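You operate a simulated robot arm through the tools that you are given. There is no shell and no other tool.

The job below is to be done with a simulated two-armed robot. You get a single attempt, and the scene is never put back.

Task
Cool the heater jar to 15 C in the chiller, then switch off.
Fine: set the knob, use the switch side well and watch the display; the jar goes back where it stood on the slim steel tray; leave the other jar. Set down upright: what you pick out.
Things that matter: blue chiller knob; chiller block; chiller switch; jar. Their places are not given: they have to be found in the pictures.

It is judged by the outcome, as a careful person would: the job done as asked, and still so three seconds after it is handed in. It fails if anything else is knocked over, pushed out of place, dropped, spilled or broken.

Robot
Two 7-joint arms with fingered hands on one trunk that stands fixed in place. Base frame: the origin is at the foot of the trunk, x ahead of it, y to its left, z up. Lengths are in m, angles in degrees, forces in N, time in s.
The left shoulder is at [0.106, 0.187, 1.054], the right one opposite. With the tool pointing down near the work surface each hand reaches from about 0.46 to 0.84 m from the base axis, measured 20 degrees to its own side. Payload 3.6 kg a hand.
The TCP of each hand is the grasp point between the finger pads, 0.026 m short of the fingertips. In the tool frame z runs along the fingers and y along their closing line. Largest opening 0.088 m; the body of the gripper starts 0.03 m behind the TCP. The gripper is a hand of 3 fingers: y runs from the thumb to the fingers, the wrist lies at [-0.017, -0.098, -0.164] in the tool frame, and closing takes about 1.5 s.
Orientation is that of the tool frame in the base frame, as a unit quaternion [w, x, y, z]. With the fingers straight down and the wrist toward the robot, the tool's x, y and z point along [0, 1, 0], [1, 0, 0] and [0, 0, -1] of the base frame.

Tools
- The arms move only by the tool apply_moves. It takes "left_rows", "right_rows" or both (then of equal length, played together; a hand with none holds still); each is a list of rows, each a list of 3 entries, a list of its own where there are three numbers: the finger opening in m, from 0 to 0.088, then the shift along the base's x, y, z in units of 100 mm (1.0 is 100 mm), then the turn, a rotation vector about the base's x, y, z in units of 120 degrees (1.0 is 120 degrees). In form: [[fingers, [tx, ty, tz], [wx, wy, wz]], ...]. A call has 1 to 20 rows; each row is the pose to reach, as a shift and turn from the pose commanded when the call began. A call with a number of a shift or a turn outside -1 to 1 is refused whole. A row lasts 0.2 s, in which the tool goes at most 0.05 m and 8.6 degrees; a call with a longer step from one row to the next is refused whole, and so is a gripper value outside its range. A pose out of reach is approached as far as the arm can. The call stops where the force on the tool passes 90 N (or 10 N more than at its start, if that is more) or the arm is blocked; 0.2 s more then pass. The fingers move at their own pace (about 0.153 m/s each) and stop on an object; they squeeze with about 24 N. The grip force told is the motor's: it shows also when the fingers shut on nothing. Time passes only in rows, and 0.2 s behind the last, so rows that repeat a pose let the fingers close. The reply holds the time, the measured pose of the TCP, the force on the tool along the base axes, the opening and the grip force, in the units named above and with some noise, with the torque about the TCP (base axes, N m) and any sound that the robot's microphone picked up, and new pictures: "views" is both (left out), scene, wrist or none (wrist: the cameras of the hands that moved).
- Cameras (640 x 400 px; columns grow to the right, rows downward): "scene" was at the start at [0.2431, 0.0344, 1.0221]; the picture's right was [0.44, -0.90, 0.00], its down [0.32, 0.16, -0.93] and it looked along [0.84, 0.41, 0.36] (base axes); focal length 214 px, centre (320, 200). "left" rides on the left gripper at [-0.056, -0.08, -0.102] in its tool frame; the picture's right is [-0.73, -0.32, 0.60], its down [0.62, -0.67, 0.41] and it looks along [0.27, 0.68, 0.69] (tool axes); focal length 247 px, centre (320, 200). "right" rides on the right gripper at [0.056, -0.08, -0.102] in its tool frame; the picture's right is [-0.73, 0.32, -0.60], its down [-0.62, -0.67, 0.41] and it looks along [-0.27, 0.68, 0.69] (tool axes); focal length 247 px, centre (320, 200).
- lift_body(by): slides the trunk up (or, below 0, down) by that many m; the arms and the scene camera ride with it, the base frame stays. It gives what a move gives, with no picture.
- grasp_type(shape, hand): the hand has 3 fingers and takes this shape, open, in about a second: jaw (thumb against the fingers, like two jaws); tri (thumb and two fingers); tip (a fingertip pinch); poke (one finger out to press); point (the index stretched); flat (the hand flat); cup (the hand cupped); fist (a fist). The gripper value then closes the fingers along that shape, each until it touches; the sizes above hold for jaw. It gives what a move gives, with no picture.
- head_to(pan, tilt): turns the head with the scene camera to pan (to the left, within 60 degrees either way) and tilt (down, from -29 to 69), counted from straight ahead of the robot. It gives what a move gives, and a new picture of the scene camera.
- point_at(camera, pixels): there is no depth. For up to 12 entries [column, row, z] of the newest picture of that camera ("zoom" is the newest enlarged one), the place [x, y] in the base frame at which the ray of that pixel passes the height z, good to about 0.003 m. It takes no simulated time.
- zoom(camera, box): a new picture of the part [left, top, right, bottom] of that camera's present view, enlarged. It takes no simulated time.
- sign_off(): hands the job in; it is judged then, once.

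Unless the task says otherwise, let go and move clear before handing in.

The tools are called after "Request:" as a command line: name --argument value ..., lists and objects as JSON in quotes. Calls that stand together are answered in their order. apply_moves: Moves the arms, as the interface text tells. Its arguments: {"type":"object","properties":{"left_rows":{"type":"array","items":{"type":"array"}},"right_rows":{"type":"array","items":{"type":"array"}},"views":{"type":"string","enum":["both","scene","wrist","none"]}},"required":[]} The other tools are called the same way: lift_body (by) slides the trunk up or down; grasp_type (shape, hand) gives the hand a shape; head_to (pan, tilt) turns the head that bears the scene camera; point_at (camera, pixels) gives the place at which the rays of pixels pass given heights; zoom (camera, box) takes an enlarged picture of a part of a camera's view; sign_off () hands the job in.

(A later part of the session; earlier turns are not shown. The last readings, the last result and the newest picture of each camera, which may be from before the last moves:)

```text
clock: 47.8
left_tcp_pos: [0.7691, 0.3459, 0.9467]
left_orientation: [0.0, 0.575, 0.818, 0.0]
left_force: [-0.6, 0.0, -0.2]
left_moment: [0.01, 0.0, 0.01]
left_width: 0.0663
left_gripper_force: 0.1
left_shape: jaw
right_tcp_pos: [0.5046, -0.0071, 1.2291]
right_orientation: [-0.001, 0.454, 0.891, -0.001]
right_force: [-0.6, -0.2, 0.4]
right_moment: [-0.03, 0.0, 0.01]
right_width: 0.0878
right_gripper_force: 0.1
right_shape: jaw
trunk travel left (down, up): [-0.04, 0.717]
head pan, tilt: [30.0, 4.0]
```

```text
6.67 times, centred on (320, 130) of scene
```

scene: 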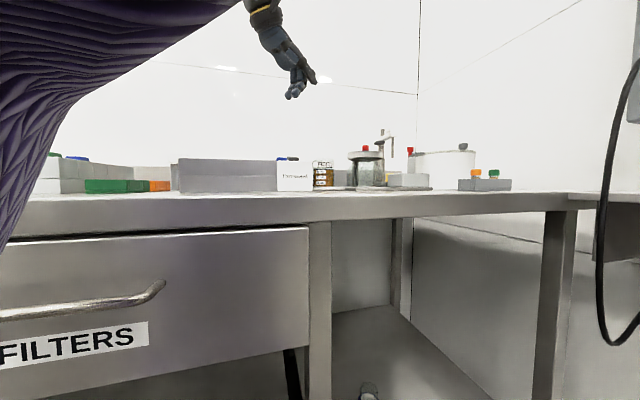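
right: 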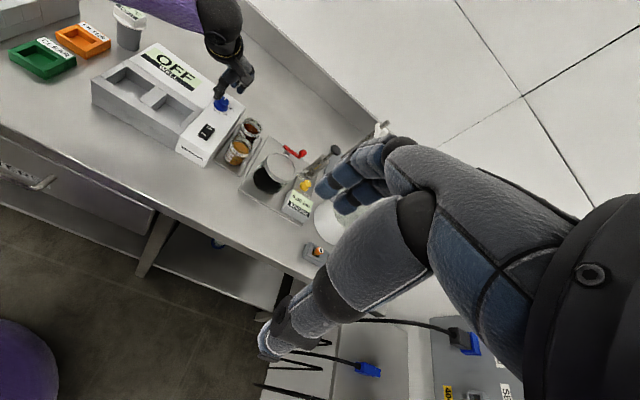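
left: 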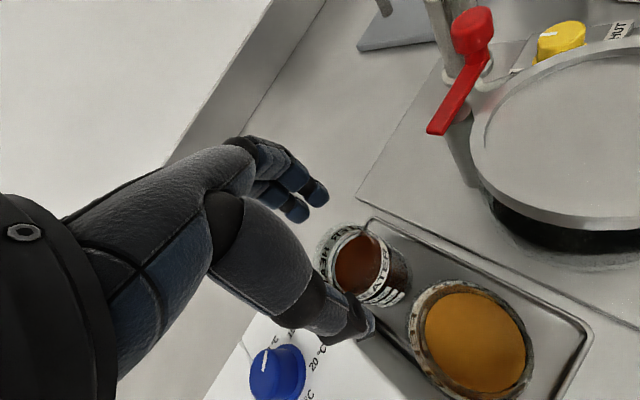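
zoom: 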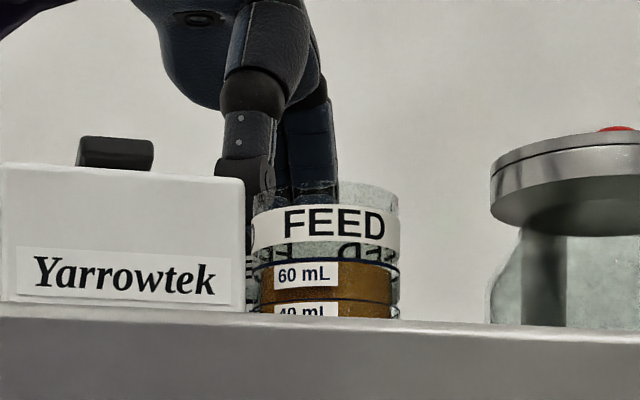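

No contact, thumb and fingers straddle the heater jar. Continue down to TCP z≈0.925, then close gently.

Request:
apply_moves --left_rows '[[0.066, [0, 0, -0.07], [0, 0, 0]], [0.066, [0, 0, -0.14], [0, 0, 0]], [0.066, [0, 0, -0.21], [0, 0, 0]], [0.062, [0, 0, -0.21], [0, 0, 0]]]' --views "none"

Request:
zoom --camera "left" --box '[260, 170, 460, 330]'

Request:
zoom --camera "right" --box '[220, 70, 290, 140]'

```text
clock: 48.8
left_tcp_pos: [0.7689, 0.3448, 0.9254]
left_orientation: [0.0, 0.574, 0.819, 0.0]
left_force: [-0.9, -0.1, 0.0]
left_moment: [0.03, 0.01, 0.01]
left_width: 0.0621
left_gripper_force: 0.0
left_shape: jaw
right_tcp_pos: [0.5052, -0.0059, 1.2282]
right_orientation: [-0.001, 0.454, 0.891, 0.0]
right_force: [-0.5, -0.1, 0.1]
right_moment: [0.0, -0.03, 0.01]
right_width: 0.0878
right_gripper_force: 0.1
right_shape: jaw
trunk travel left (down, up): [-0.04, 0.717]
head pan, tilt: [30.0, 4.0]
```

```text
2.50 times, centred on (360, 250) of left
```

zoom: 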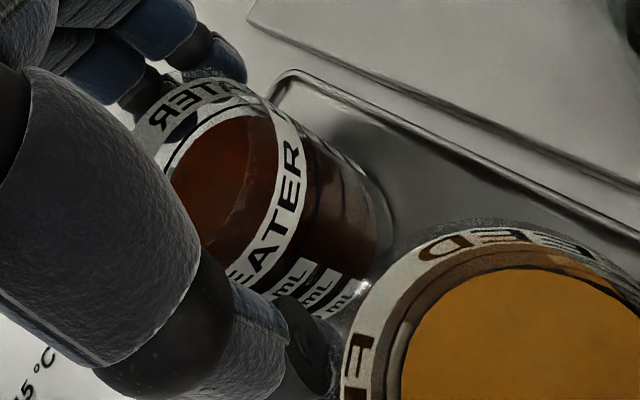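

```text
5.71 times, centred on (255, 105) of right
```

zoom: 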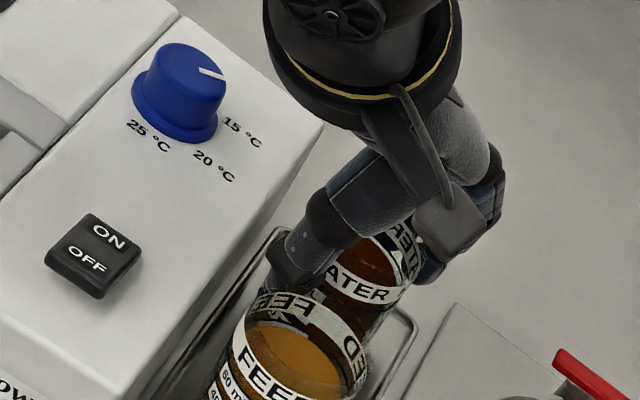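

Now close on the jar in small steps.

Request:
apply_moves --left_rows '[[0.058, [0, 0, 0], [0, 0, 0]], [0.055, [0, 0, 0], [0, 0, 0]], [0.053, [0, 0, 0], [0, 0, 0]], [0.051, [0, 0, 0], [0, 0, 0]], [0.049, [0, 0, 0], [0, 0, 0]]]' --views "none"

Request:
zoom --camera "left" --box '[260, 170, 460, 330]'

```text
clock: 50.0
left_tcp_pos: [0.768, 0.3448, 0.9251]
left_orientation: [0.0, 0.575, 0.818, 0.001]
left_force: [0.3, 0.9, 0.4]
left_moment: [0.03, -0.03, 0.01]
left_width: 0.0496
left_gripper_force: 0.2
left_shape: jaw
right_tcp_pos: [0.5067, -0.0062, 1.2281]
right_orientation: [0.0, 0.453, 0.891, -0.001]
right_force: [0.0, 0.1, -0.8]
right_moment: [0.01, 0.0, -0.02]
right_width: 0.0875
right_gripper_force: 0.1
right_shape: jaw
trunk travel left (down, up): [-0.04, 0.717]
head pan, tilt: [30.0, 4.0]
```

```text
2.50 times, centred on (360, 250) of left
```

zoom: 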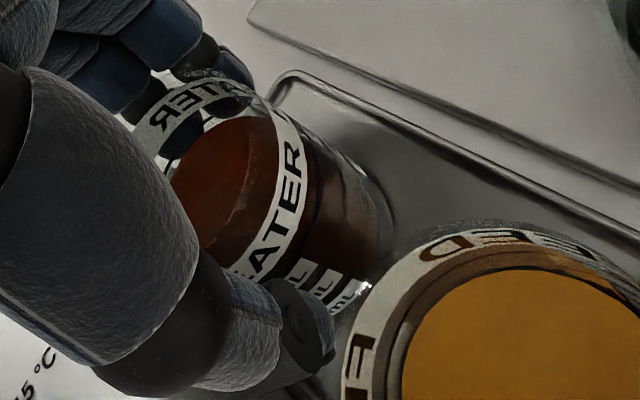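

Still no contact at 0.0496; continue closing.

Request:
apply_moves --left_rows '[[0.047, [0, 0, 0], [0, 0, 0]], [0.045, [0, 0, 0], [0, 0, 0]], [0.043, [0, 0, 0], [0, 0, 0]], [0.041, [0, 0, 0], [0, 0, 0]], [0.039, [0, 0, 0], [0, 0, 0]]]' --views "none"

Request:
zoom --camera "left" --box '[260, 170, 460, 330]'

```text
clock: 51.2
left_tcp_pos: [0.7676, 0.3462, 0.9252]
left_orientation: [0.0, 0.575, 0.818, 0.0]
left_force: [-0.2, 0.4, -0.5]
left_moment: [0.01, 0.0, 0.02]
left_width: 0.0409
left_gripper_force: 11.0
left_shape: jaw
right_tcp_pos: [0.506, -0.0062, 1.2272]
right_orientation: [0.0, 0.454, 0.891, 0.0]
right_force: [-0.1, 0.2, 0.7]
right_moment: [0.03, 0.02, 0.0]
right_width: 0.0877
right_gripper_force: 0.1
right_shape: jaw
trunk travel left (down, up): [-0.04, 0.717]
head pan, tilt: [30.0, 4.0]
```

```text
2.50 times, centred on (360, 250) of left
```

zoom: 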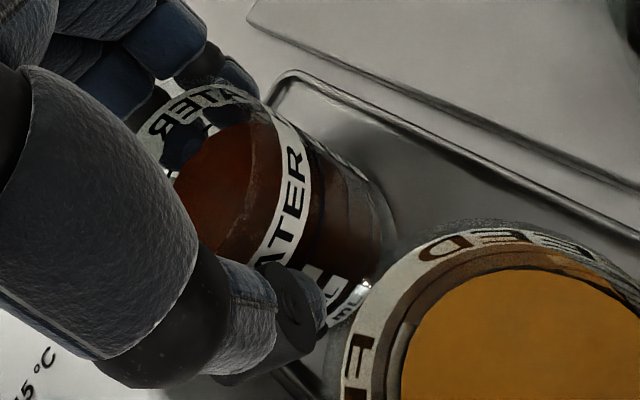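

Contact at 0.041 with 11 N and no side force. Tighten fully, then lift with the trunk (reach stays good).

Request:
apply_moves --left_rows '[[0.035, [0, 0, 0], [0, 0, 0]], [0.03, [0, 0, 0], [0, 0, 0]], [0.03, [0, 0, 0], [0, 0, 0]], [0.03, [0, 0, 0], [0, 0, 0]]]' --views "none"

Request:
lift_body --by 0.02

Request:
zoom --camera "left" --box '[260, 170, 460, 330]'

Request:
zoom --camera "right" --box '[220, 70, 290, 140]'

```text
clock: 52.2
left_tcp_pos: [0.7697, 0.3441, 0.9247]
left_orientation: [0.0, 0.576, 0.818, 0.0]
left_force: [-0.4, 0.2, -0.6]
left_moment: [0.03, 0.01, 0.02]
left_width: 0.0394
left_gripper_force: 23.7
left_shape: jaw
right_tcp_pos: [0.5053, -0.0079, 1.2266]
right_orientation: [0.0, 0.455, 0.891, -0.001]
right_force: [0.5, -0.2, 0.0]
right_moment: [-0.03, -0.04, 0.02]
right_width: 0.0878
right_gripper_force: 0.1
right_shape: jaw
trunk travel left (down, up): [-0.04, 0.717]
head pan, tilt: [30.0, 4.0]
```

```text
clock: 52.9
left_tcp_pos: [0.7698, 0.3471, 0.9426]
left_orientation: [-0.001, 0.575, 0.818, 0.0]
left_force: [0.8, 0.4, -1.7]
left_moment: [0.0, -0.01, -0.01]
left_width: 0.0395
left_gripper_force: 24.0
left_shape: jaw
right_tcp_pos: [0.5081, -0.0054, 1.2468]
right_orientation: [-0.001, 0.454, 0.891, -0.001]
right_force: [0.6, 0.2, -0.1]
right_moment: [-0.02, 0.02, 0.04]
right_width: 0.0878
right_gripper_force: 0.0
right_shape: jaw
trunk travel left (down, up): [-0.06, 0.697]
head pan, tilt: [30.0, 4.0]
```

```text
2.50 times, centred on (360, 250) of left
```

zoom: 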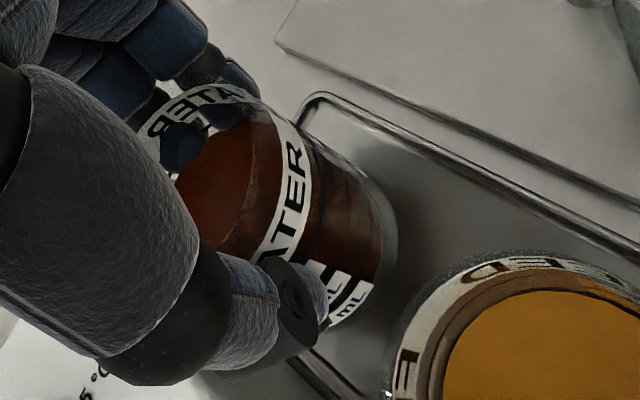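

```text
5.71 times, centred on (255, 105) of right
```

zoom: 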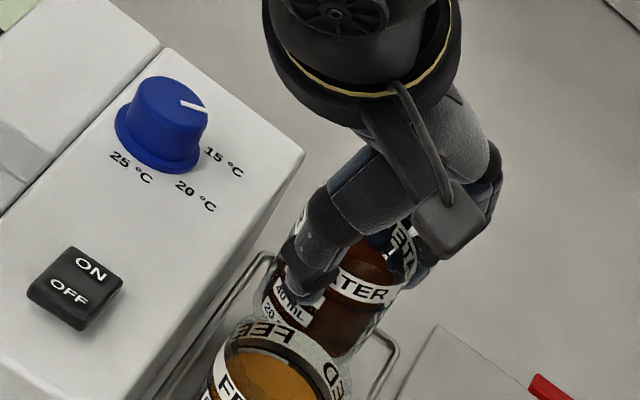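

The jar rises cleanly with the hand and stays upright. Lift the trunk 0.09 m more so the jar bottom clears the knob.

Request:
lift_body --by 0.09

Request:
zoom --camera "right" --box '[200, 60, 300, 160]'

Request:
zoom --camera "scene" --box '[240, 60, 380, 200]'

```text
clock: 54.1
left_tcp_pos: [0.7399, 0.3448, 1.0774]
left_orientation: [0.027, 0.575, 0.818, 0.018]
left_force: [-0.6, -0.2, -2.5]
left_moment: [-0.01, 0.03, 0.0]
left_width: 0.0394
left_gripper_force: 23.6
left_shape: jaw
right_tcp_pos: [0.4655, -0.0066, 1.3573]
right_orientation: [0.026, 0.453, 0.891, 0.014]
right_force: [-1.0, -0.4, 0.3]
right_moment: [0.0, 0.01, 0.01]
right_width: 0.0877
right_gripper_force: 0.0
right_shape: jaw
trunk travel left (down, up): [-0.15, 0.607]
head pan, tilt: [30.0, 4.0]
```

```text
4.00 times, centred on (250, 110) of right
```

zoom: 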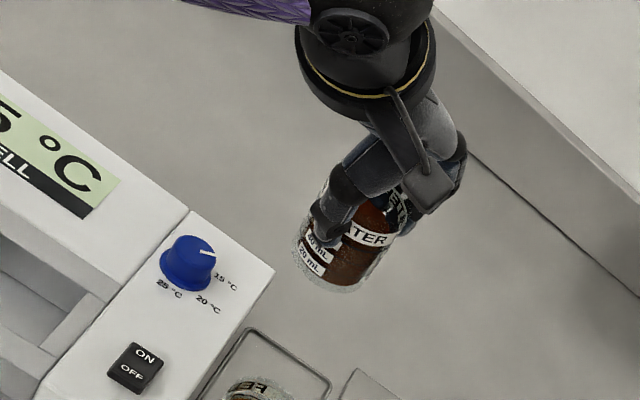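

```text
2.86 times, centred on (310, 130) of scene
```

zoom: 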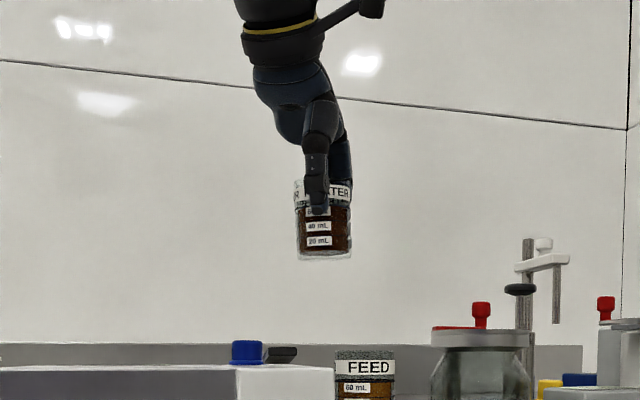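

The lift seems to have swayed both hands slightly (orientation ~3–4° off); let it settle and read again.

Request:
apply_moves --left_rows '[[0.03, [0, 0, 0], [0, 0, 0]], [0.03, [0, 0, 0], [0, 0, 0]], [0.03, [0, 0, 0], [0, 0, 0]]]' --views "both"

```text
clock: 54.9
left_tcp_pos: [0.7411, 0.3454, 1.0774]
left_orientation: [0.027, 0.574, 0.818, 0.019]
left_force: [0.6, 0.2, -2.9]
left_moment: [0.01, 0.05, -0.02]
left_width: 0.0391
left_gripper_force: 23.9
left_shape: jaw
right_tcp_pos: [0.4634, -0.0068, 1.358]
right_orientation: [0.027, 0.454, 0.891, 0.015]
right_force: [-0.3, -0.1, 0.0]
right_moment: [-0.03, 0.0, 0.01]
right_width: 0.0877
right_gripper_force: 0.0
right_shape: jaw
trunk travel left (down, up): [-0.15, 0.607]
head pan, tilt: [30.0, 4.0]
```

scene: 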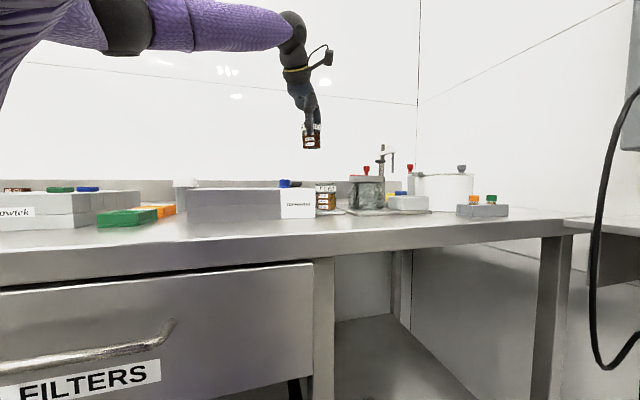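
left: 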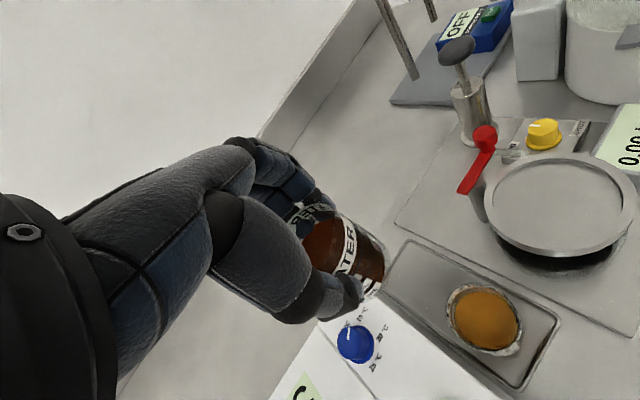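

The trunk appears to have pitched back ~3.8° during the lift (both hands rotated about −y). I'll re-level the left hand (jar) by +3.8° about y and see how it responds.

Request:
apply_moves --left_rows '[[0.03, [0, 0, 0], [0, 0.01, 0]], [0.03, [0, 0, 0], [0, 0.02, 0]], [0.03, [0, 0, 0], [0, 0.0315, 0]], [0.03, [0, 0, 0], [0, 0.0315, 0]]]' --views "none"

Request:
zoom --camera "scene" --box '[230, 60, 400, 230]'

Request:
zoom --camera "right" --box '[120, 20, 320, 200]'

```text
clock: 55.9
left_tcp_pos: [0.7312, 0.3647, 1.0787]
left_orientation: [0.001, 0.575, 0.818, 0.0]
left_force: [-0.4, -0.3, -1.5]
left_moment: [-0.01, 0.0, 0.0]
left_width: 0.0394
left_gripper_force: 24.7
left_shape: jaw
left hand out of reach, approached as far as the arm can: row 1, 2, 3, 4
right_tcp_pos: [0.4641, -0.0068, 1.3586]
right_orientation: [0.026, 0.453, 0.891, 0.014]
right_force: [-1.0, -0.1, -0.4]
right_moment: [0.05, 0.01, 0.03]
right_width: 0.0876
right_gripper_force: 0.1
right_shape: jaw
trunk travel left (down, up): [-0.15, 0.607]
head pan, tilt: [30.0, 4.0]
```

```text
2.35 times, centred on (315, 145) of scene
```

zoom: 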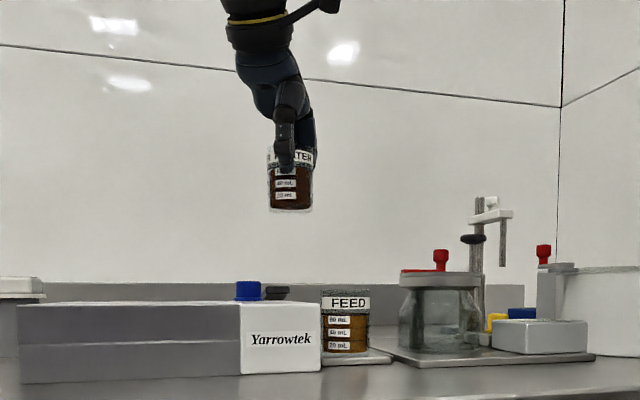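

```text
2.22 times, centred on (220, 110) of right
```

zoom: 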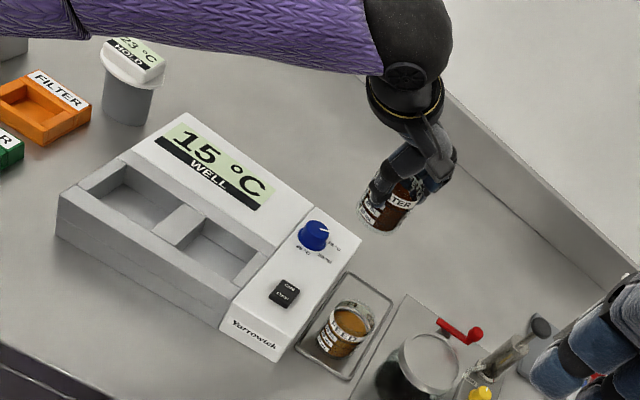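

The hand is level again ([0.001,0.575,0.818,0]) with the jar upright; the display still reads 15 °C. Carry the jar to above the switch-side well.

Request:
apply_moves --left_rows '[[0.03, [-0.2, 0.02, -0.04], [0, 0, 0]], [0.03, [-0.45, 0.05, -0.08], [0, 0, 0]], [0.03, [-0.7, 0.1, -0.12], [0, 0, 0]], [0.03, [-0.95, 0.15, -0.16], [0, 0, 0]], [0.03, [-1.0, 0.16, -0.16], [0, 0, 0]]]' --views "none"

Request:
apply_moves --left_rows '[[0.03, [-0.2, 0.03, 0], [0, 0, 0]], [0.03, [-0.35, 0.06, 0], [0, 0, 0]], [0.03, [-0.35, 0.06, 0], [0, 0, 0]]]' --views "both"

Request:
zoom --camera "right" --box '[120, 30, 270, 160]'

Request:
zoom --camera "left" --box '[240, 150, 480, 390]'

```text
clock: 57.1
left_tcp_pos: [0.6323, 0.3806, 1.0639]
left_orientation: [0.0, 0.575, 0.818, 0.0]
left_force: [0.0, -0.5, -1.6]
left_moment: [-0.01, 0.0, 0.0]
left_width: 0.0392
left_gripper_force: 24.0
left_shape: jaw
right_tcp_pos: [0.464, -0.0062, 1.3586]
right_orientation: [0.025, 0.454, 0.891, 0.014]
right_force: [0.3, -0.1, 0.0]
right_moment: [-0.01, -0.01, 0.0]
right_width: 0.0879
right_gripper_force: 0.0
right_shape: jaw
trunk travel left (down, up): [-0.15, 0.607]
head pan, tilt: [30.0, 4.0]
```

```text
clock: 57.9
left_tcp_pos: [0.5972, 0.3866, 1.0633]
left_orientation: [0.0, 0.575, 0.818, 0.0]
left_force: [0.3, 0.5, -1.5]
left_moment: [-0.02, 0.03, 0.0]
left_width: 0.0393
left_gripper_force: 24.0
left_shape: jaw
right_tcp_pos: [0.4653, -0.0067, 1.3577]
right_orientation: [0.026, 0.454, 0.89, 0.015]
right_force: [0.1, -0.6, -0.4]
right_moment: [-0.02, 0.02, -0.01]
right_width: 0.0878
right_gripper_force: 0.0
right_shape: jaw
trunk travel left (down, up): [-0.15, 0.607]
head pan, tilt: [30.0, 4.0]
```

scene: 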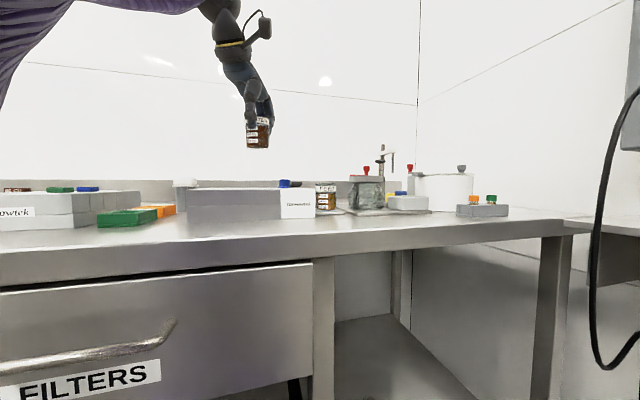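
left: 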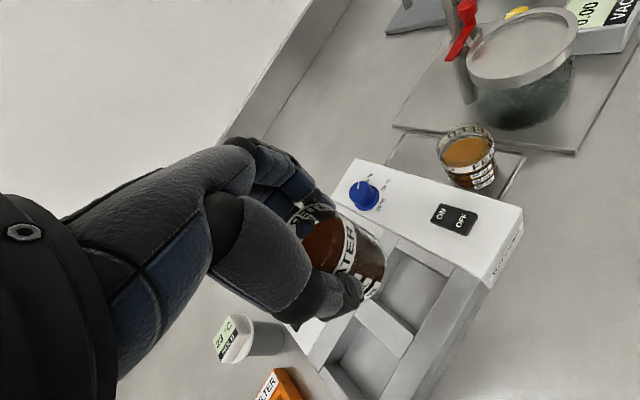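

```text
3.08 times, centred on (195, 95) of right
```

zoom: 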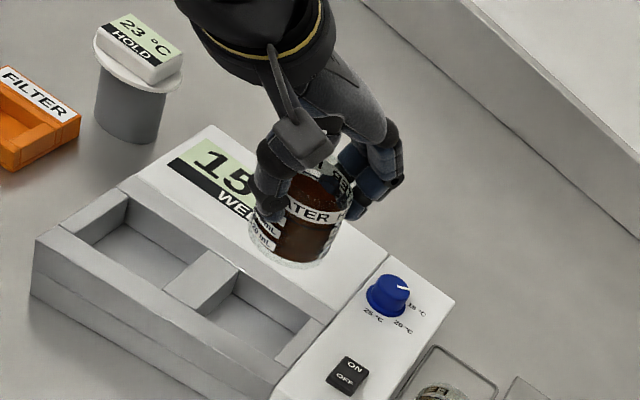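

```text
1.67 times, centred on (360, 270) of left
```

zoom: 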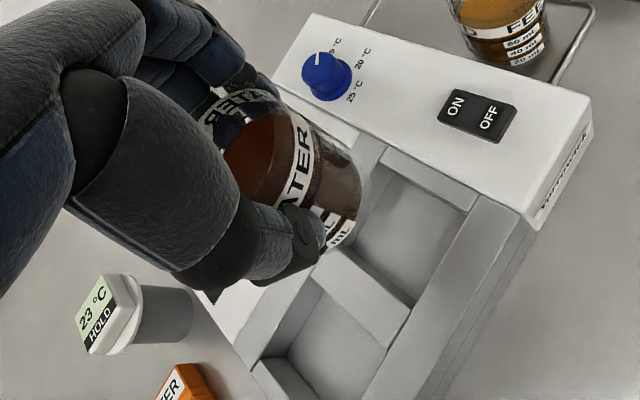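

Request:
zoom --camera "scene" --box '[210, 90, 310, 220]'

Request:
zoom --camera "right" --box '[160, 50, 230, 120]'

```text
3.08 times, centred on (260, 155) of scene
```

zoom: 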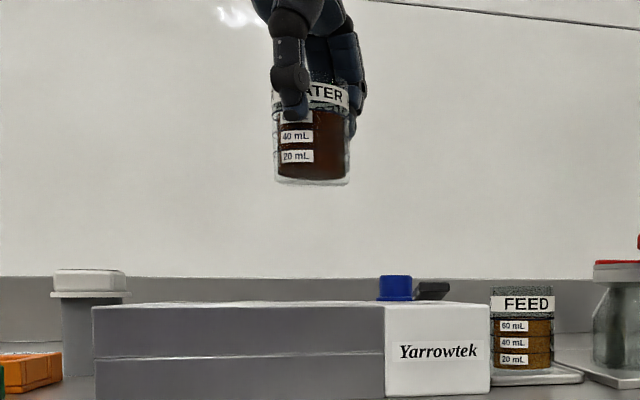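

```text
5.71 times, centred on (195, 85) of right
```

zoom: 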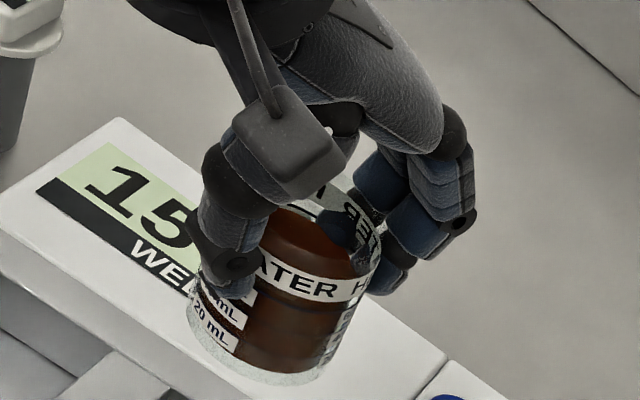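

The jar is upright in the scene zoom. Now measure the well corners from the left and right cameras at this close position.

Request:
zoom --camera "left" --box '[340, 220, 480, 340]'

```text
3.33 times, centred on (410, 280) of left
```

zoom: 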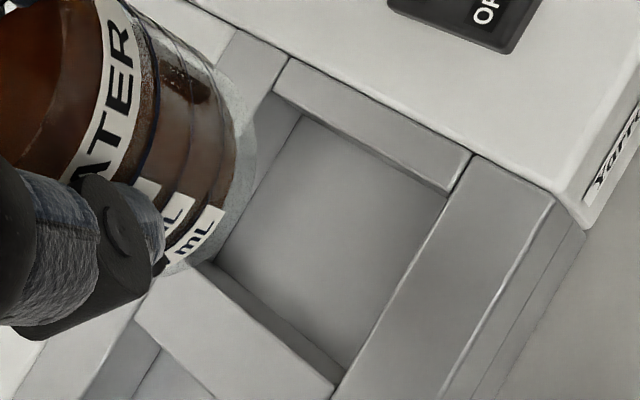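

Request:
point_at --camera "zoom" --pixels '[[275, 91, 0.9225], [450, 193, 0.9225], [335, 386, 0.9225], [196, 263, 0.9225], [302, 114, 0.887], [447, 193, 0.887], [347, 367, 0.887], [215, 262, 0.887], [288, 57, 0.9225], [472, 154, 0.9225], [555, 197, 0.9225]]'

Request:
zoom --camera "right" --box '[140, 90, 240, 160]'

```text
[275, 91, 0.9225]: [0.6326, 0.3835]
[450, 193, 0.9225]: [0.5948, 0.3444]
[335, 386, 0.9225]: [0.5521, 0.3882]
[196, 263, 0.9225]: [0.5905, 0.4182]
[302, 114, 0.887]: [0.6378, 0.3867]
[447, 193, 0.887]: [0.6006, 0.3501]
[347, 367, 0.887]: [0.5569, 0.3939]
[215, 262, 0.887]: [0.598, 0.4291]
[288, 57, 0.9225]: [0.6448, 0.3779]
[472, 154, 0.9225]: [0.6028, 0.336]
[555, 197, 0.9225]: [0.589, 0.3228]
```

```text
5.71 times, centred on (190, 125) of right
```

zoom: 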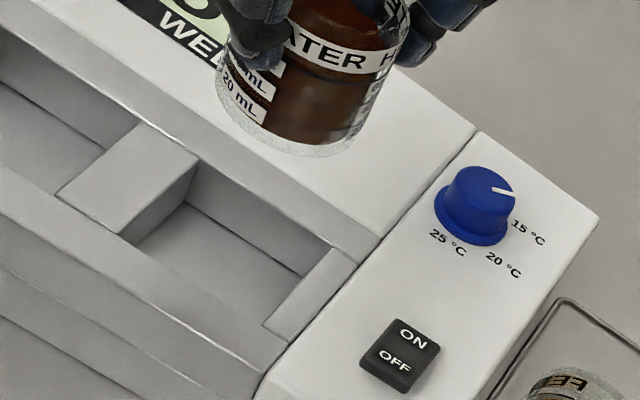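

Request:
point_at --camera "zoom" --pixels '[[200, 163, 0.9225], [331, 249, 0.9225], [266, 325, 0.9225], [124, 237, 0.9225], [186, 203, 0.887], [303, 277, 0.887], [385, 238, 0.9225], [252, 395, 0.9225], [484, 190, 0.9445], [513, 190, 0.9445], [475, 132, 0.9225], [598, 215, 0.9225]]'

Request:
zoom --camera "right" --box '[150, 100, 210, 150]'

```text
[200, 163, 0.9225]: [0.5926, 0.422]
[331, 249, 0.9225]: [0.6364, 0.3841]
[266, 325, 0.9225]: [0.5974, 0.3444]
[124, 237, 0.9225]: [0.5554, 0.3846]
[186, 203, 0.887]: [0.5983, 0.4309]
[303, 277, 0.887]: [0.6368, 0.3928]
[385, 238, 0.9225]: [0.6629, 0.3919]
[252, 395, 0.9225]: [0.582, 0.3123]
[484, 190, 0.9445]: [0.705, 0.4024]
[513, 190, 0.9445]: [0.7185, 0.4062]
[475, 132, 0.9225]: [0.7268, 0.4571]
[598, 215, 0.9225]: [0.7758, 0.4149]
```

```text
8.00 times, centred on (180, 125) of right
```

zoom: 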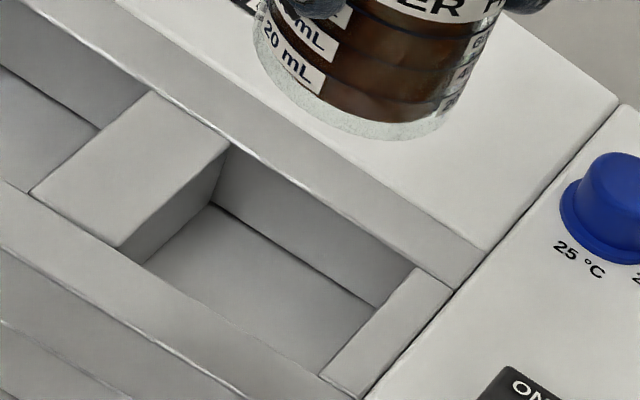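

Both cameras put the well centre at ≈(0.595, 0.385). Lower until the jar bottom is just above the block top (TCP z≈0.995) and compare base outline with the opening.

Request:
apply_moves --left_rows '[[0.03, [-0.01, -0.01, -0.2], [0, 0, 0]], [0.03, [-0.02, -0.02, -0.4], [0, 0, 0]], [0.03, [-0.02, -0.02, -0.6], [0, 0, 0]], [0.03, [-0.02, -0.02, -0.68], [0, 0, 0]], [0.03, [-0.02, -0.02, -0.68], [0, 0, 0]]]' --views "none"

Request:
zoom --camera "right" --box '[140, 80, 220, 150]'

Request:
zoom --camera "left" --box '[260, 170, 440, 350]'

Request:
zoom --camera "scene" --box '[210, 130, 330, 220]'

```text
clock: 59.1
left_tcp_pos: [0.5948, 0.3857, 0.9953]
left_orientation: [0.001, 0.575, 0.818, 0.001]
left_force: [0.3, -1.0, -2.0]
left_moment: [0.0, 0.0, -0.01]
left_width: 0.0392
left_gripper_force: 24.1
left_shape: jaw
right_tcp_pos: [0.4636, -0.0058, 1.3583]
right_orientation: [0.025, 0.454, 0.89, 0.015]
right_force: [0.4, -0.8, 0.2]
right_moment: [-0.02, 0.02, -0.01]
right_width: 0.0875
right_gripper_force: 0.1
right_shape: jaw
trunk travel left (down, up): [-0.15, 0.607]
head pan, tilt: [30.0, 4.0]
```

```text
5.71 times, centred on (180, 115) of right
```

zoom: 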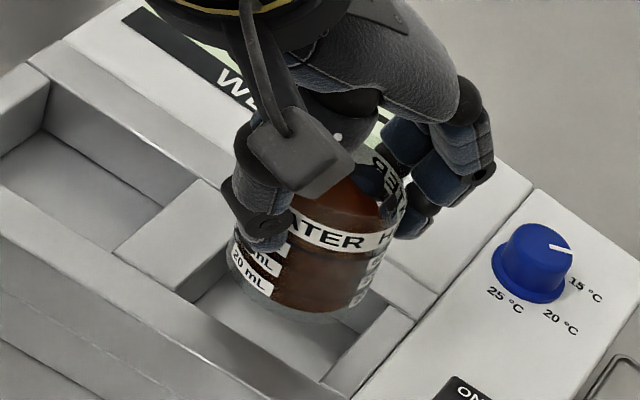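

```text
2.22 times, centred on (350, 260) of left
```

zoom: 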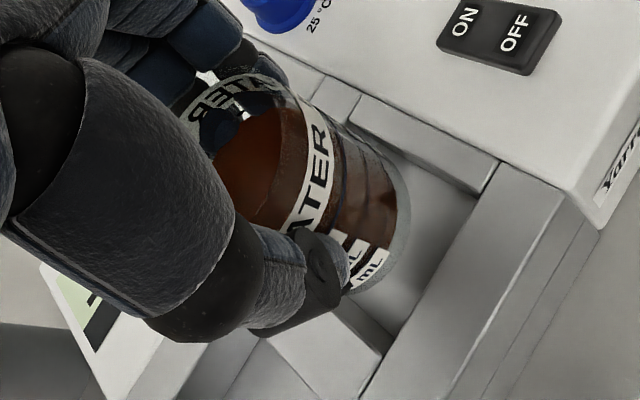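

```text
4.44 times, centred on (270, 175) of scene
```

zoom: 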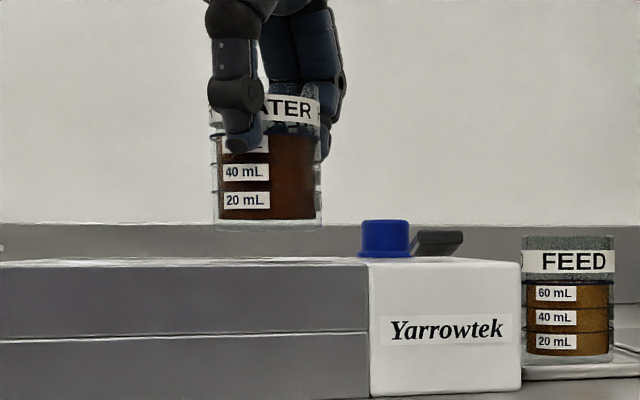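

Scene shows the jar bottom ~10–14 mm above the block top. Lower 8 mm more and compare the base against the opening from the right camera.

Request:
apply_moves --left_rows '[[0.03, [0, 0, -0.04], [0, 0, 0]], [0.03, [0, 0, -0.08], [0, 0, 0]], [0.03, [0, 0, -0.08], [0, 0, 0]]]' --views "none"

Request:
zoom --camera "right" --box '[160, 100, 210, 150]'

Request:
zoom --camera "scene" --box '[230, 150, 310, 210]'

Request:
zoom --camera "left" --box '[310, 200, 410, 330]'

```text
clock: 59.9
left_tcp_pos: [0.5955, 0.3852, 0.9874]
left_orientation: [0.001, 0.576, 0.818, 0.001]
left_force: [-0.5, 0.3, -2.4]
left_moment: [0.03, 0.0, 0.03]
left_width: 0.0389
left_gripper_force: 23.5
left_shape: jaw
right_tcp_pos: [0.4642, -0.0072, 1.3586]
right_orientation: [0.026, 0.455, 0.89, 0.014]
right_force: [-0.6, -0.1, -1.0]
right_moment: [0.0, -0.02, 0.01]
right_width: 0.0876
right_gripper_force: 0.0
right_shape: jaw
trunk travel left (down, up): [-0.15, 0.607]
head pan, tilt: [30.0, 4.0]
```

```text
8.00 times, centred on (185, 125) of right
```

zoom: 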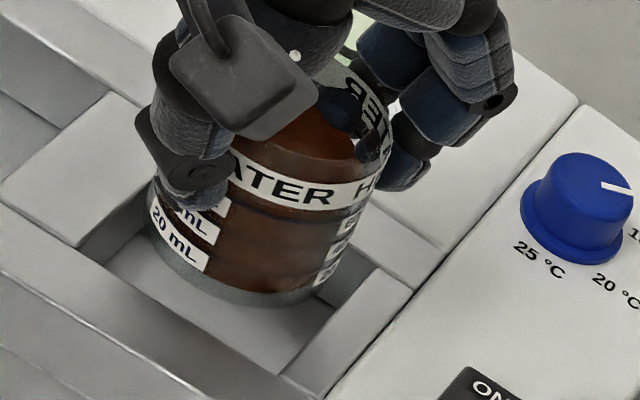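

```text
6.67 times, centred on (270, 180) of scene
```

zoom: 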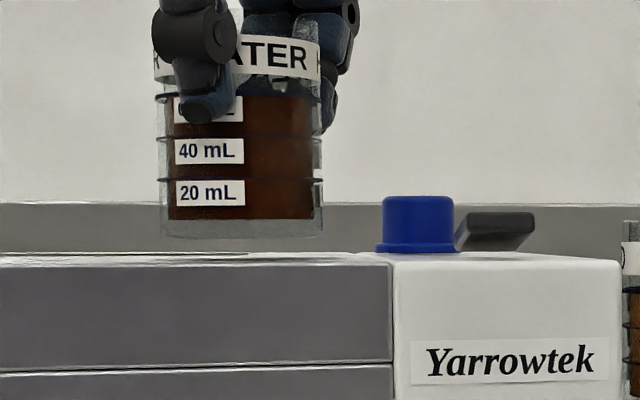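

```text
3.08 times, centred on (360, 265) of left
```

zoom: 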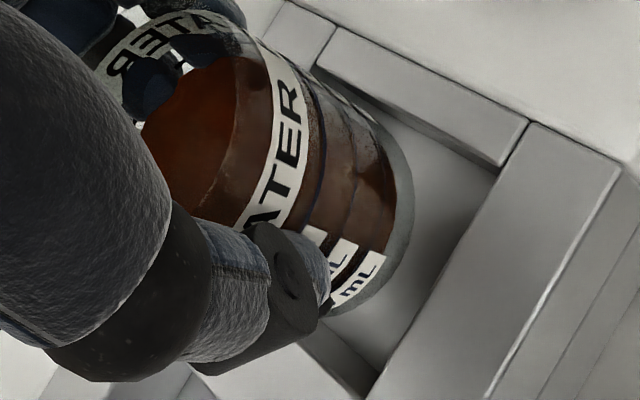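

Request:
zoom --camera "right" --box '[160, 100, 210, 150]'

Request:
point_at --camera "zoom" --pixels '[[147, 215, 0.928], [165, 255, 0.928], [200, 284, 0.928], [250, 304, 0.928], [300, 303, 0.928], [328, 287, 0.928], [80, 246, 0.9225], [282, 374, 0.9225], [374, 270, 0.9225], [142, 208, 0.9225], [183, 322, 0.9225], [330, 318, 0.9225]]'

```text
8.00 times, centred on (185, 125) of right
```

zoom: 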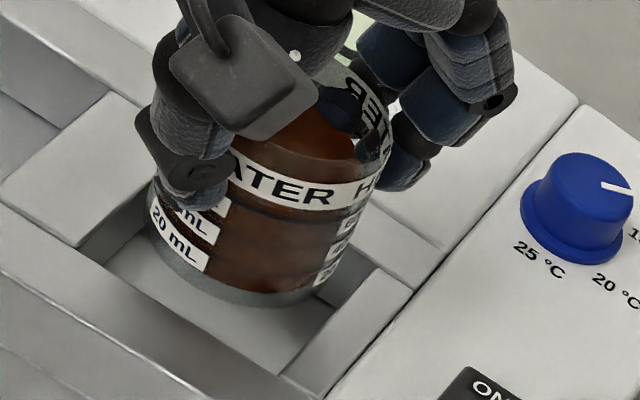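

```text
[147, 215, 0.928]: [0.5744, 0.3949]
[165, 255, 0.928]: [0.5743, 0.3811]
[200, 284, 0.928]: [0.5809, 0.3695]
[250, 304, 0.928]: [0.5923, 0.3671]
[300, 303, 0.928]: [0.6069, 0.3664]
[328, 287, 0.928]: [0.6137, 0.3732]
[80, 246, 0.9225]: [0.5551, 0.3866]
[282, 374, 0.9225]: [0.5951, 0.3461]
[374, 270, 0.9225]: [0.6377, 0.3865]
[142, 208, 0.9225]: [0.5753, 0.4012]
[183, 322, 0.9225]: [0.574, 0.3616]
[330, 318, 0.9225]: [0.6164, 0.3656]
```

Base circle centre ≈(0.597, 0.389) vs well centre ≈(0.5964, 0.3866): a ~2 mm shift centres it. Shift and lower slowly into the well.

Request:
apply_moves --left_rows '[[0.03, [-0.005, -0.02, 0], [0, 0, 0]], [0.03, [-0.005, -0.02, -0.06], [0, 0, 0]], [0.03, [-0.005, -0.02, -0.12], [0, 0, 0]], [0.03, [-0.005, -0.02, -0.18], [0, 0, 0]], [0.03, [-0.005, -0.02, -0.18], [0, 0, 0]]]' --views "none"

Request:
zoom --camera "right" --box '[160, 100, 210, 150]'

Request:
zoom --camera "scene" --box '[230, 150, 310, 210]'

```text
clock: 61.1
left_tcp_pos: [0.5949, 0.3834, 0.9697]
left_orientation: [0.001, 0.575, 0.818, 0.001]
left_force: [0.1, 0.5, -2.6]
left_moment: [0.02, -0.01, -0.01]
left_width: 0.0395
left_gripper_force: 24.2
left_shape: jaw
right_tcp_pos: [0.4648, -0.0059, 1.3597]
right_orientation: [0.026, 0.454, 0.89, 0.014]
right_force: [0.0, -0.5, -0.4]
right_moment: [0.03, 0.03, 0.0]
right_width: 0.0875
right_gripper_force: 0.1
right_shape: jaw
trunk travel left (down, up): [-0.15, 0.607]
head pan, tilt: [30.0, 4.0]
```

```text
8.00 times, centred on (185, 125) of right
```

zoom: 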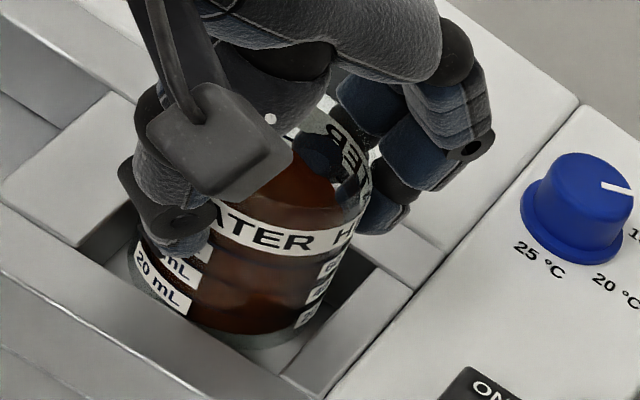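

```text
6.67 times, centred on (270, 180) of scene
```

zoom: 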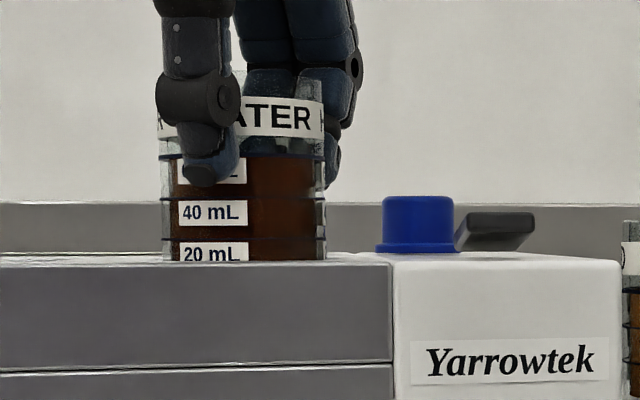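

The jar has entered the well with no contact. Lower 14 mm further in small steps, watching force.

Request:
apply_moves --left_rows '[[0.03, [0, 0, -0.04], [0, 0, 0]], [0.03, [0, 0, -0.08], [0, 0, 0]], [0.03, [0, 0, -0.12], [0, 0, 0]], [0.03, [0, 0, -0.14], [0, 0, 0]], [0.03, [0, 0, -0.14], [0, 0, 0]]]' --views "none"

Request:
zoom --camera "right" --box '[160, 100, 210, 150]'

Request:
zoom --camera "scene" --box '[230, 150, 310, 210]'

```text
clock: 62.3
left_tcp_pos: [0.5948, 0.3824, 0.9541]
left_orientation: [0.0, 0.575, 0.818, 0.0]
left_force: [-0.4, -0.7, -2.1]
left_moment: [-0.02, -0.03, 0.01]
left_width: 0.0394
left_gripper_force: 23.8
left_shape: jaw
right_tcp_pos: [0.4638, -0.0073, 1.3578]
right_orientation: [0.027, 0.454, 0.89, 0.014]
right_force: [-1.2, -0.5, 1.0]
right_moment: [0.03, -0.04, -0.03]
right_width: 0.0878
right_gripper_force: 0.0
right_shape: jaw
trunk travel left (down, up): [-0.15, 0.607]
head pan, tilt: [30.0, 4.0]
```

```text
8.00 times, centred on (185, 125) of right
```

zoom: 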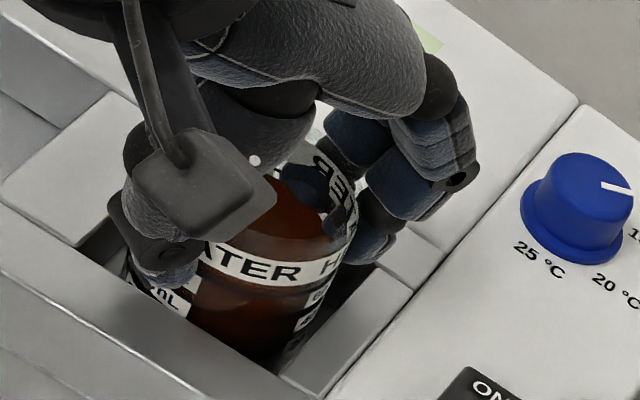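

```text
6.67 times, centred on (270, 180) of scene
```

zoom: 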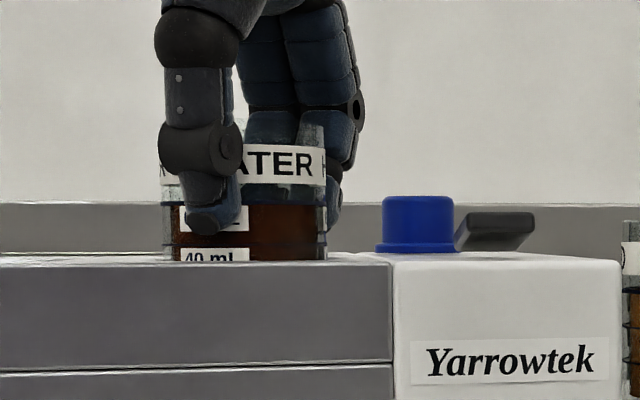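

Still no bottom contact (weight −2.1 N); thumb tip is ~8 mm above the block. Lower in 2 mm steps.

Request:
apply_moves --left_rows '[[0.03, [0, 0, -0.02], [0, 0, 0]], [0.03, [0, 0, -0.04], [0, 0, 0]], [0.03, [0, 0, -0.04], [0, 0, 0]]]' --views "none"

Request:
apply_moves --left_rows '[[0.03, [0, 0, -0.02], [0, 0, 0]], [0.03, [0, 0, -0.02], [0, 0, 0]]]' --views "none"

Request:
zoom --camera "scene" --box '[230, 150, 310, 210]'

```text
clock: 63.1
left_tcp_pos: [0.5951, 0.3847, 0.9513]
left_orientation: [0.0, 0.575, 0.818, 0.001]
left_force: [0.0, -0.3, -0.5]
left_moment: [0.01, 0.04, 0.0]
left_width: 0.0393
left_gripper_force: 23.8
left_shape: jaw
right_tcp_pos: [0.4635, -0.0067, 1.3573]
right_orientation: [0.026, 0.454, 0.89, 0.014]
right_force: [0.6, 0.6, 0.1]
right_moment: [0.02, 0.0, -0.02]
right_width: 0.0876
right_gripper_force: 0.2
right_shape: jaw
trunk travel left (down, up): [-0.15, 0.607]
head pan, tilt: [30.0, 4.0]
```

```text
clock: 63.7
left_tcp_pos: [0.5956, 0.383, 0.95]
left_orientation: [0.002, 0.574, 0.819, 0.002]
left_force: [0.2, 1.1, 5.5]
left_moment: [0.03, -0.01, -0.01]
left_width: 0.0393
left_gripper_force: 24.1
left_shape: jaw
right_tcp_pos: [0.464, -0.0063, 1.3584]
right_orientation: [0.027, 0.454, 0.891, 0.014]
right_force: [0.0, 0.0, 0.2]
right_moment: [0.01, 0.02, 0.03]
right_width: 0.0877
right_gripper_force: 0.1
right_shape: jaw
trunk travel left (down, up): [-0.15, 0.607]
head pan, tilt: [30.0, 4.0]
```

```text
6.67 times, centred on (270, 180) of scene
```

zoom: 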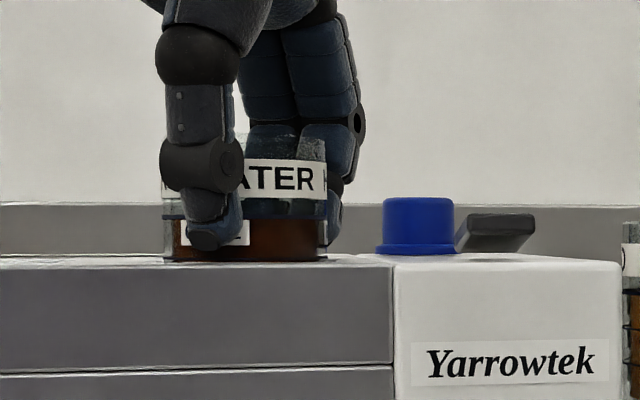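

Jar seated on the well floor (force changed from −2 to +5.5 N at z 0.950). Ease up 1 mm, open, and rise clear.

Request:
apply_moves --left_rows '[[0.03, [0, 0, 0.012], [0, 0, 0]], [0.042, [0, 0, 0.012], [0, 0, 0]], [0.052, [0, 0, 0.012], [0, 0, 0]], [0.062, [0, 0, 0.012], [0, 0, 0]], [0.066, [0, 0, 0.012], [0, 0, 0]], [0.066, [0, 0, 0.012], [0, 0, 0]]]' --views "none"

Request:
zoom --camera "right" --box '[150, 80, 220, 150]'

Request:
zoom --camera "left" --box '[260, 150, 440, 330]'

```text
clock: 65.1
left_tcp_pos: [0.5948, 0.3833, 0.9506]
left_orientation: [0.001, 0.575, 0.818, 0.001]
left_force: [0.3, 0.7, 0.5]
left_moment: [0.01, -0.02, -0.01]
left_width: 0.0655
left_gripper_force: 0.1
left_shape: jaw
right_tcp_pos: [0.4639, -0.0073, 1.3585]
right_orientation: [0.026, 0.454, 0.891, 0.014]
right_force: [0.1, -0.1, -0.4]
right_moment: [-0.03, 0.02, 0.0]
right_width: 0.0878
right_gripper_force: 0.0
right_shape: jaw
trunk travel left (down, up): [-0.15, 0.607]
head pan, tilt: [30.0, 4.0]
```

```text
5.71 times, centred on (185, 115) of right
```

zoom: 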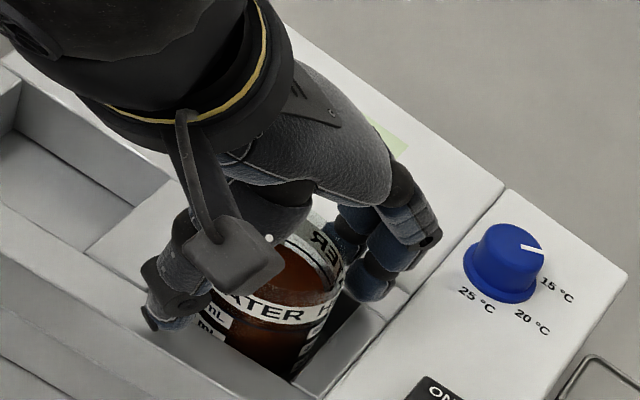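

```text
2.22 times, centred on (350, 240) of left
```

zoom: 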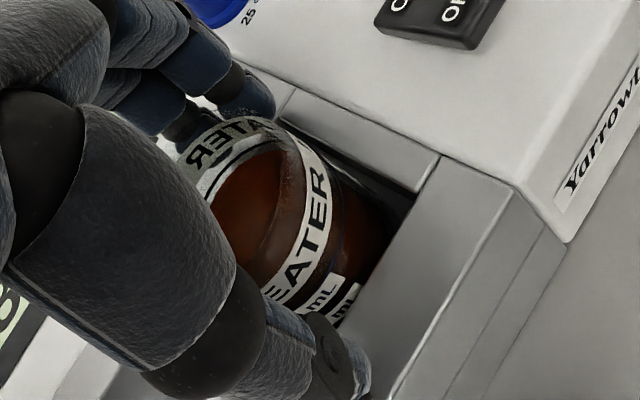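

Released; jar stands in the well. Rise straight up and then aside to see the display.

Request:
apply_moves --left_rows '[[0.07, [0, 0, 0.1], [0, 0, 0]], [0.07, [0, 0, 0.25], [0, 0, 0]], [0.07, [0, 0, 0.45], [0, 0, 0]], [0.07, [0, 0, 0.75], [0, 0, 0]], [0.07, [0, 0, 1.0], [0, 0, 0]]]' --views "wrist"

Request:
zoom --camera "right" --box '[120, 30, 270, 160]'

```text
clock: 66.3
left_tcp_pos: [0.5946, 0.3841, 1.0522]
left_orientation: [0.0, 0.575, 0.818, 0.0]
left_force: [-0.6, -0.1, 0.6]
left_moment: [0.03, -0.01, 0.02]
left_width: 0.0695
left_gripper_force: 0.1
left_shape: jaw
right_tcp_pos: [0.4631, -0.0071, 1.3588]
right_orientation: [0.026, 0.454, 0.89, 0.014]
right_force: [-0.5, 0.2, 0.0]
right_moment: [0.0, -0.03, -0.03]
right_width: 0.0877
right_gripper_force: 0.0
right_shape: jaw
trunk travel left (down, up): [-0.15, 0.607]
head pan, tilt: [30.0, 4.0]
```

left: 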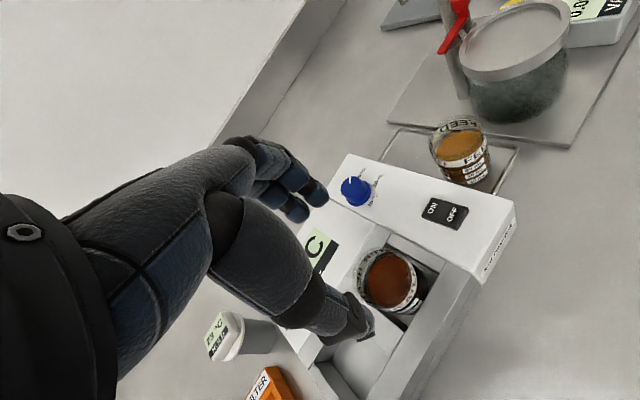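

```text
3.08 times, centred on (195, 95) of right
```

zoom: 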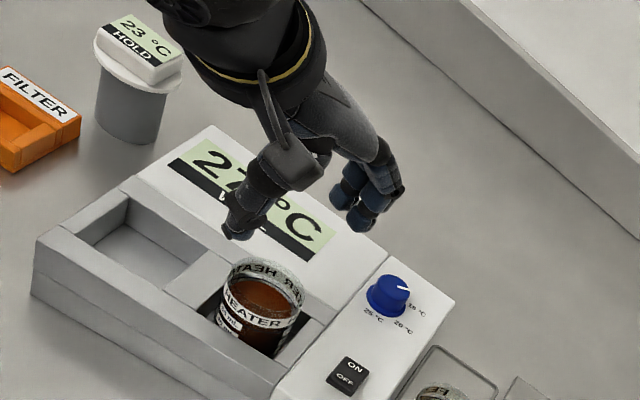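

Jar stands in the well; display shows about 27 °C now. Move the hand aside toward the switch side to read it clearly and wait for cooling.

Request:
apply_moves --left_rows '[[0.07, [0.1, -0.2, 0.05], [0, 0, 0]], [0.07, [0.2, -0.5, 0.1], [0, 0, 0]], [0.07, [0.3, -0.8, 0.1], [0, 0, 0]], [0.07, [0.4, -1.0, 0.1], [0, 0, 0]]]' --views "wrist"

Request:
zoom --camera "right" --box '[120, 30, 270, 160]'

```text
clock: 67.3
left_tcp_pos: [0.6345, 0.2831, 1.0595]
left_orientation: [0.001, 0.575, 0.818, -0.001]
left_force: [0.0, 0.7, 0.3]
left_moment: [0.01, 0.01, 0.03]
left_width: 0.0698
left_gripper_force: 0.1
left_shape: jaw
right_tcp_pos: [0.4646, -0.0066, 1.3585]
right_orientation: [0.025, 0.454, 0.891, 0.014]
right_force: [0.0, 0.7, 0.1]
right_moment: [-0.03, 0.0, 0.01]
right_width: 0.0875
right_gripper_force: 0.1
right_shape: jaw
trunk travel left (down, up): [-0.15, 0.607]
head pan, tilt: [30.0, 4.0]
```

left: 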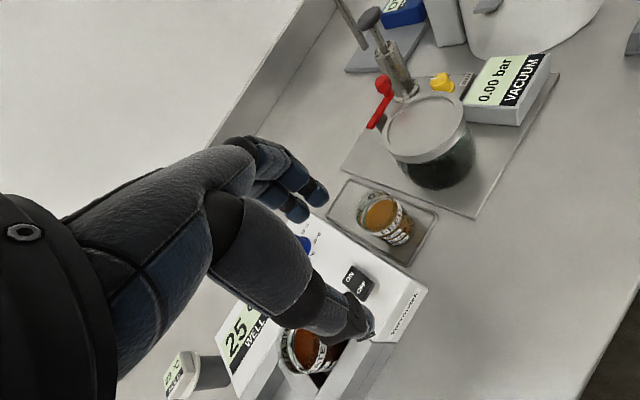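

```text
3.08 times, centred on (195, 95) of right
```

zoom: 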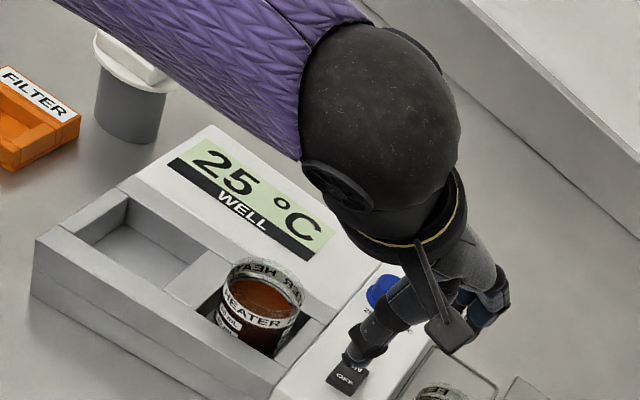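

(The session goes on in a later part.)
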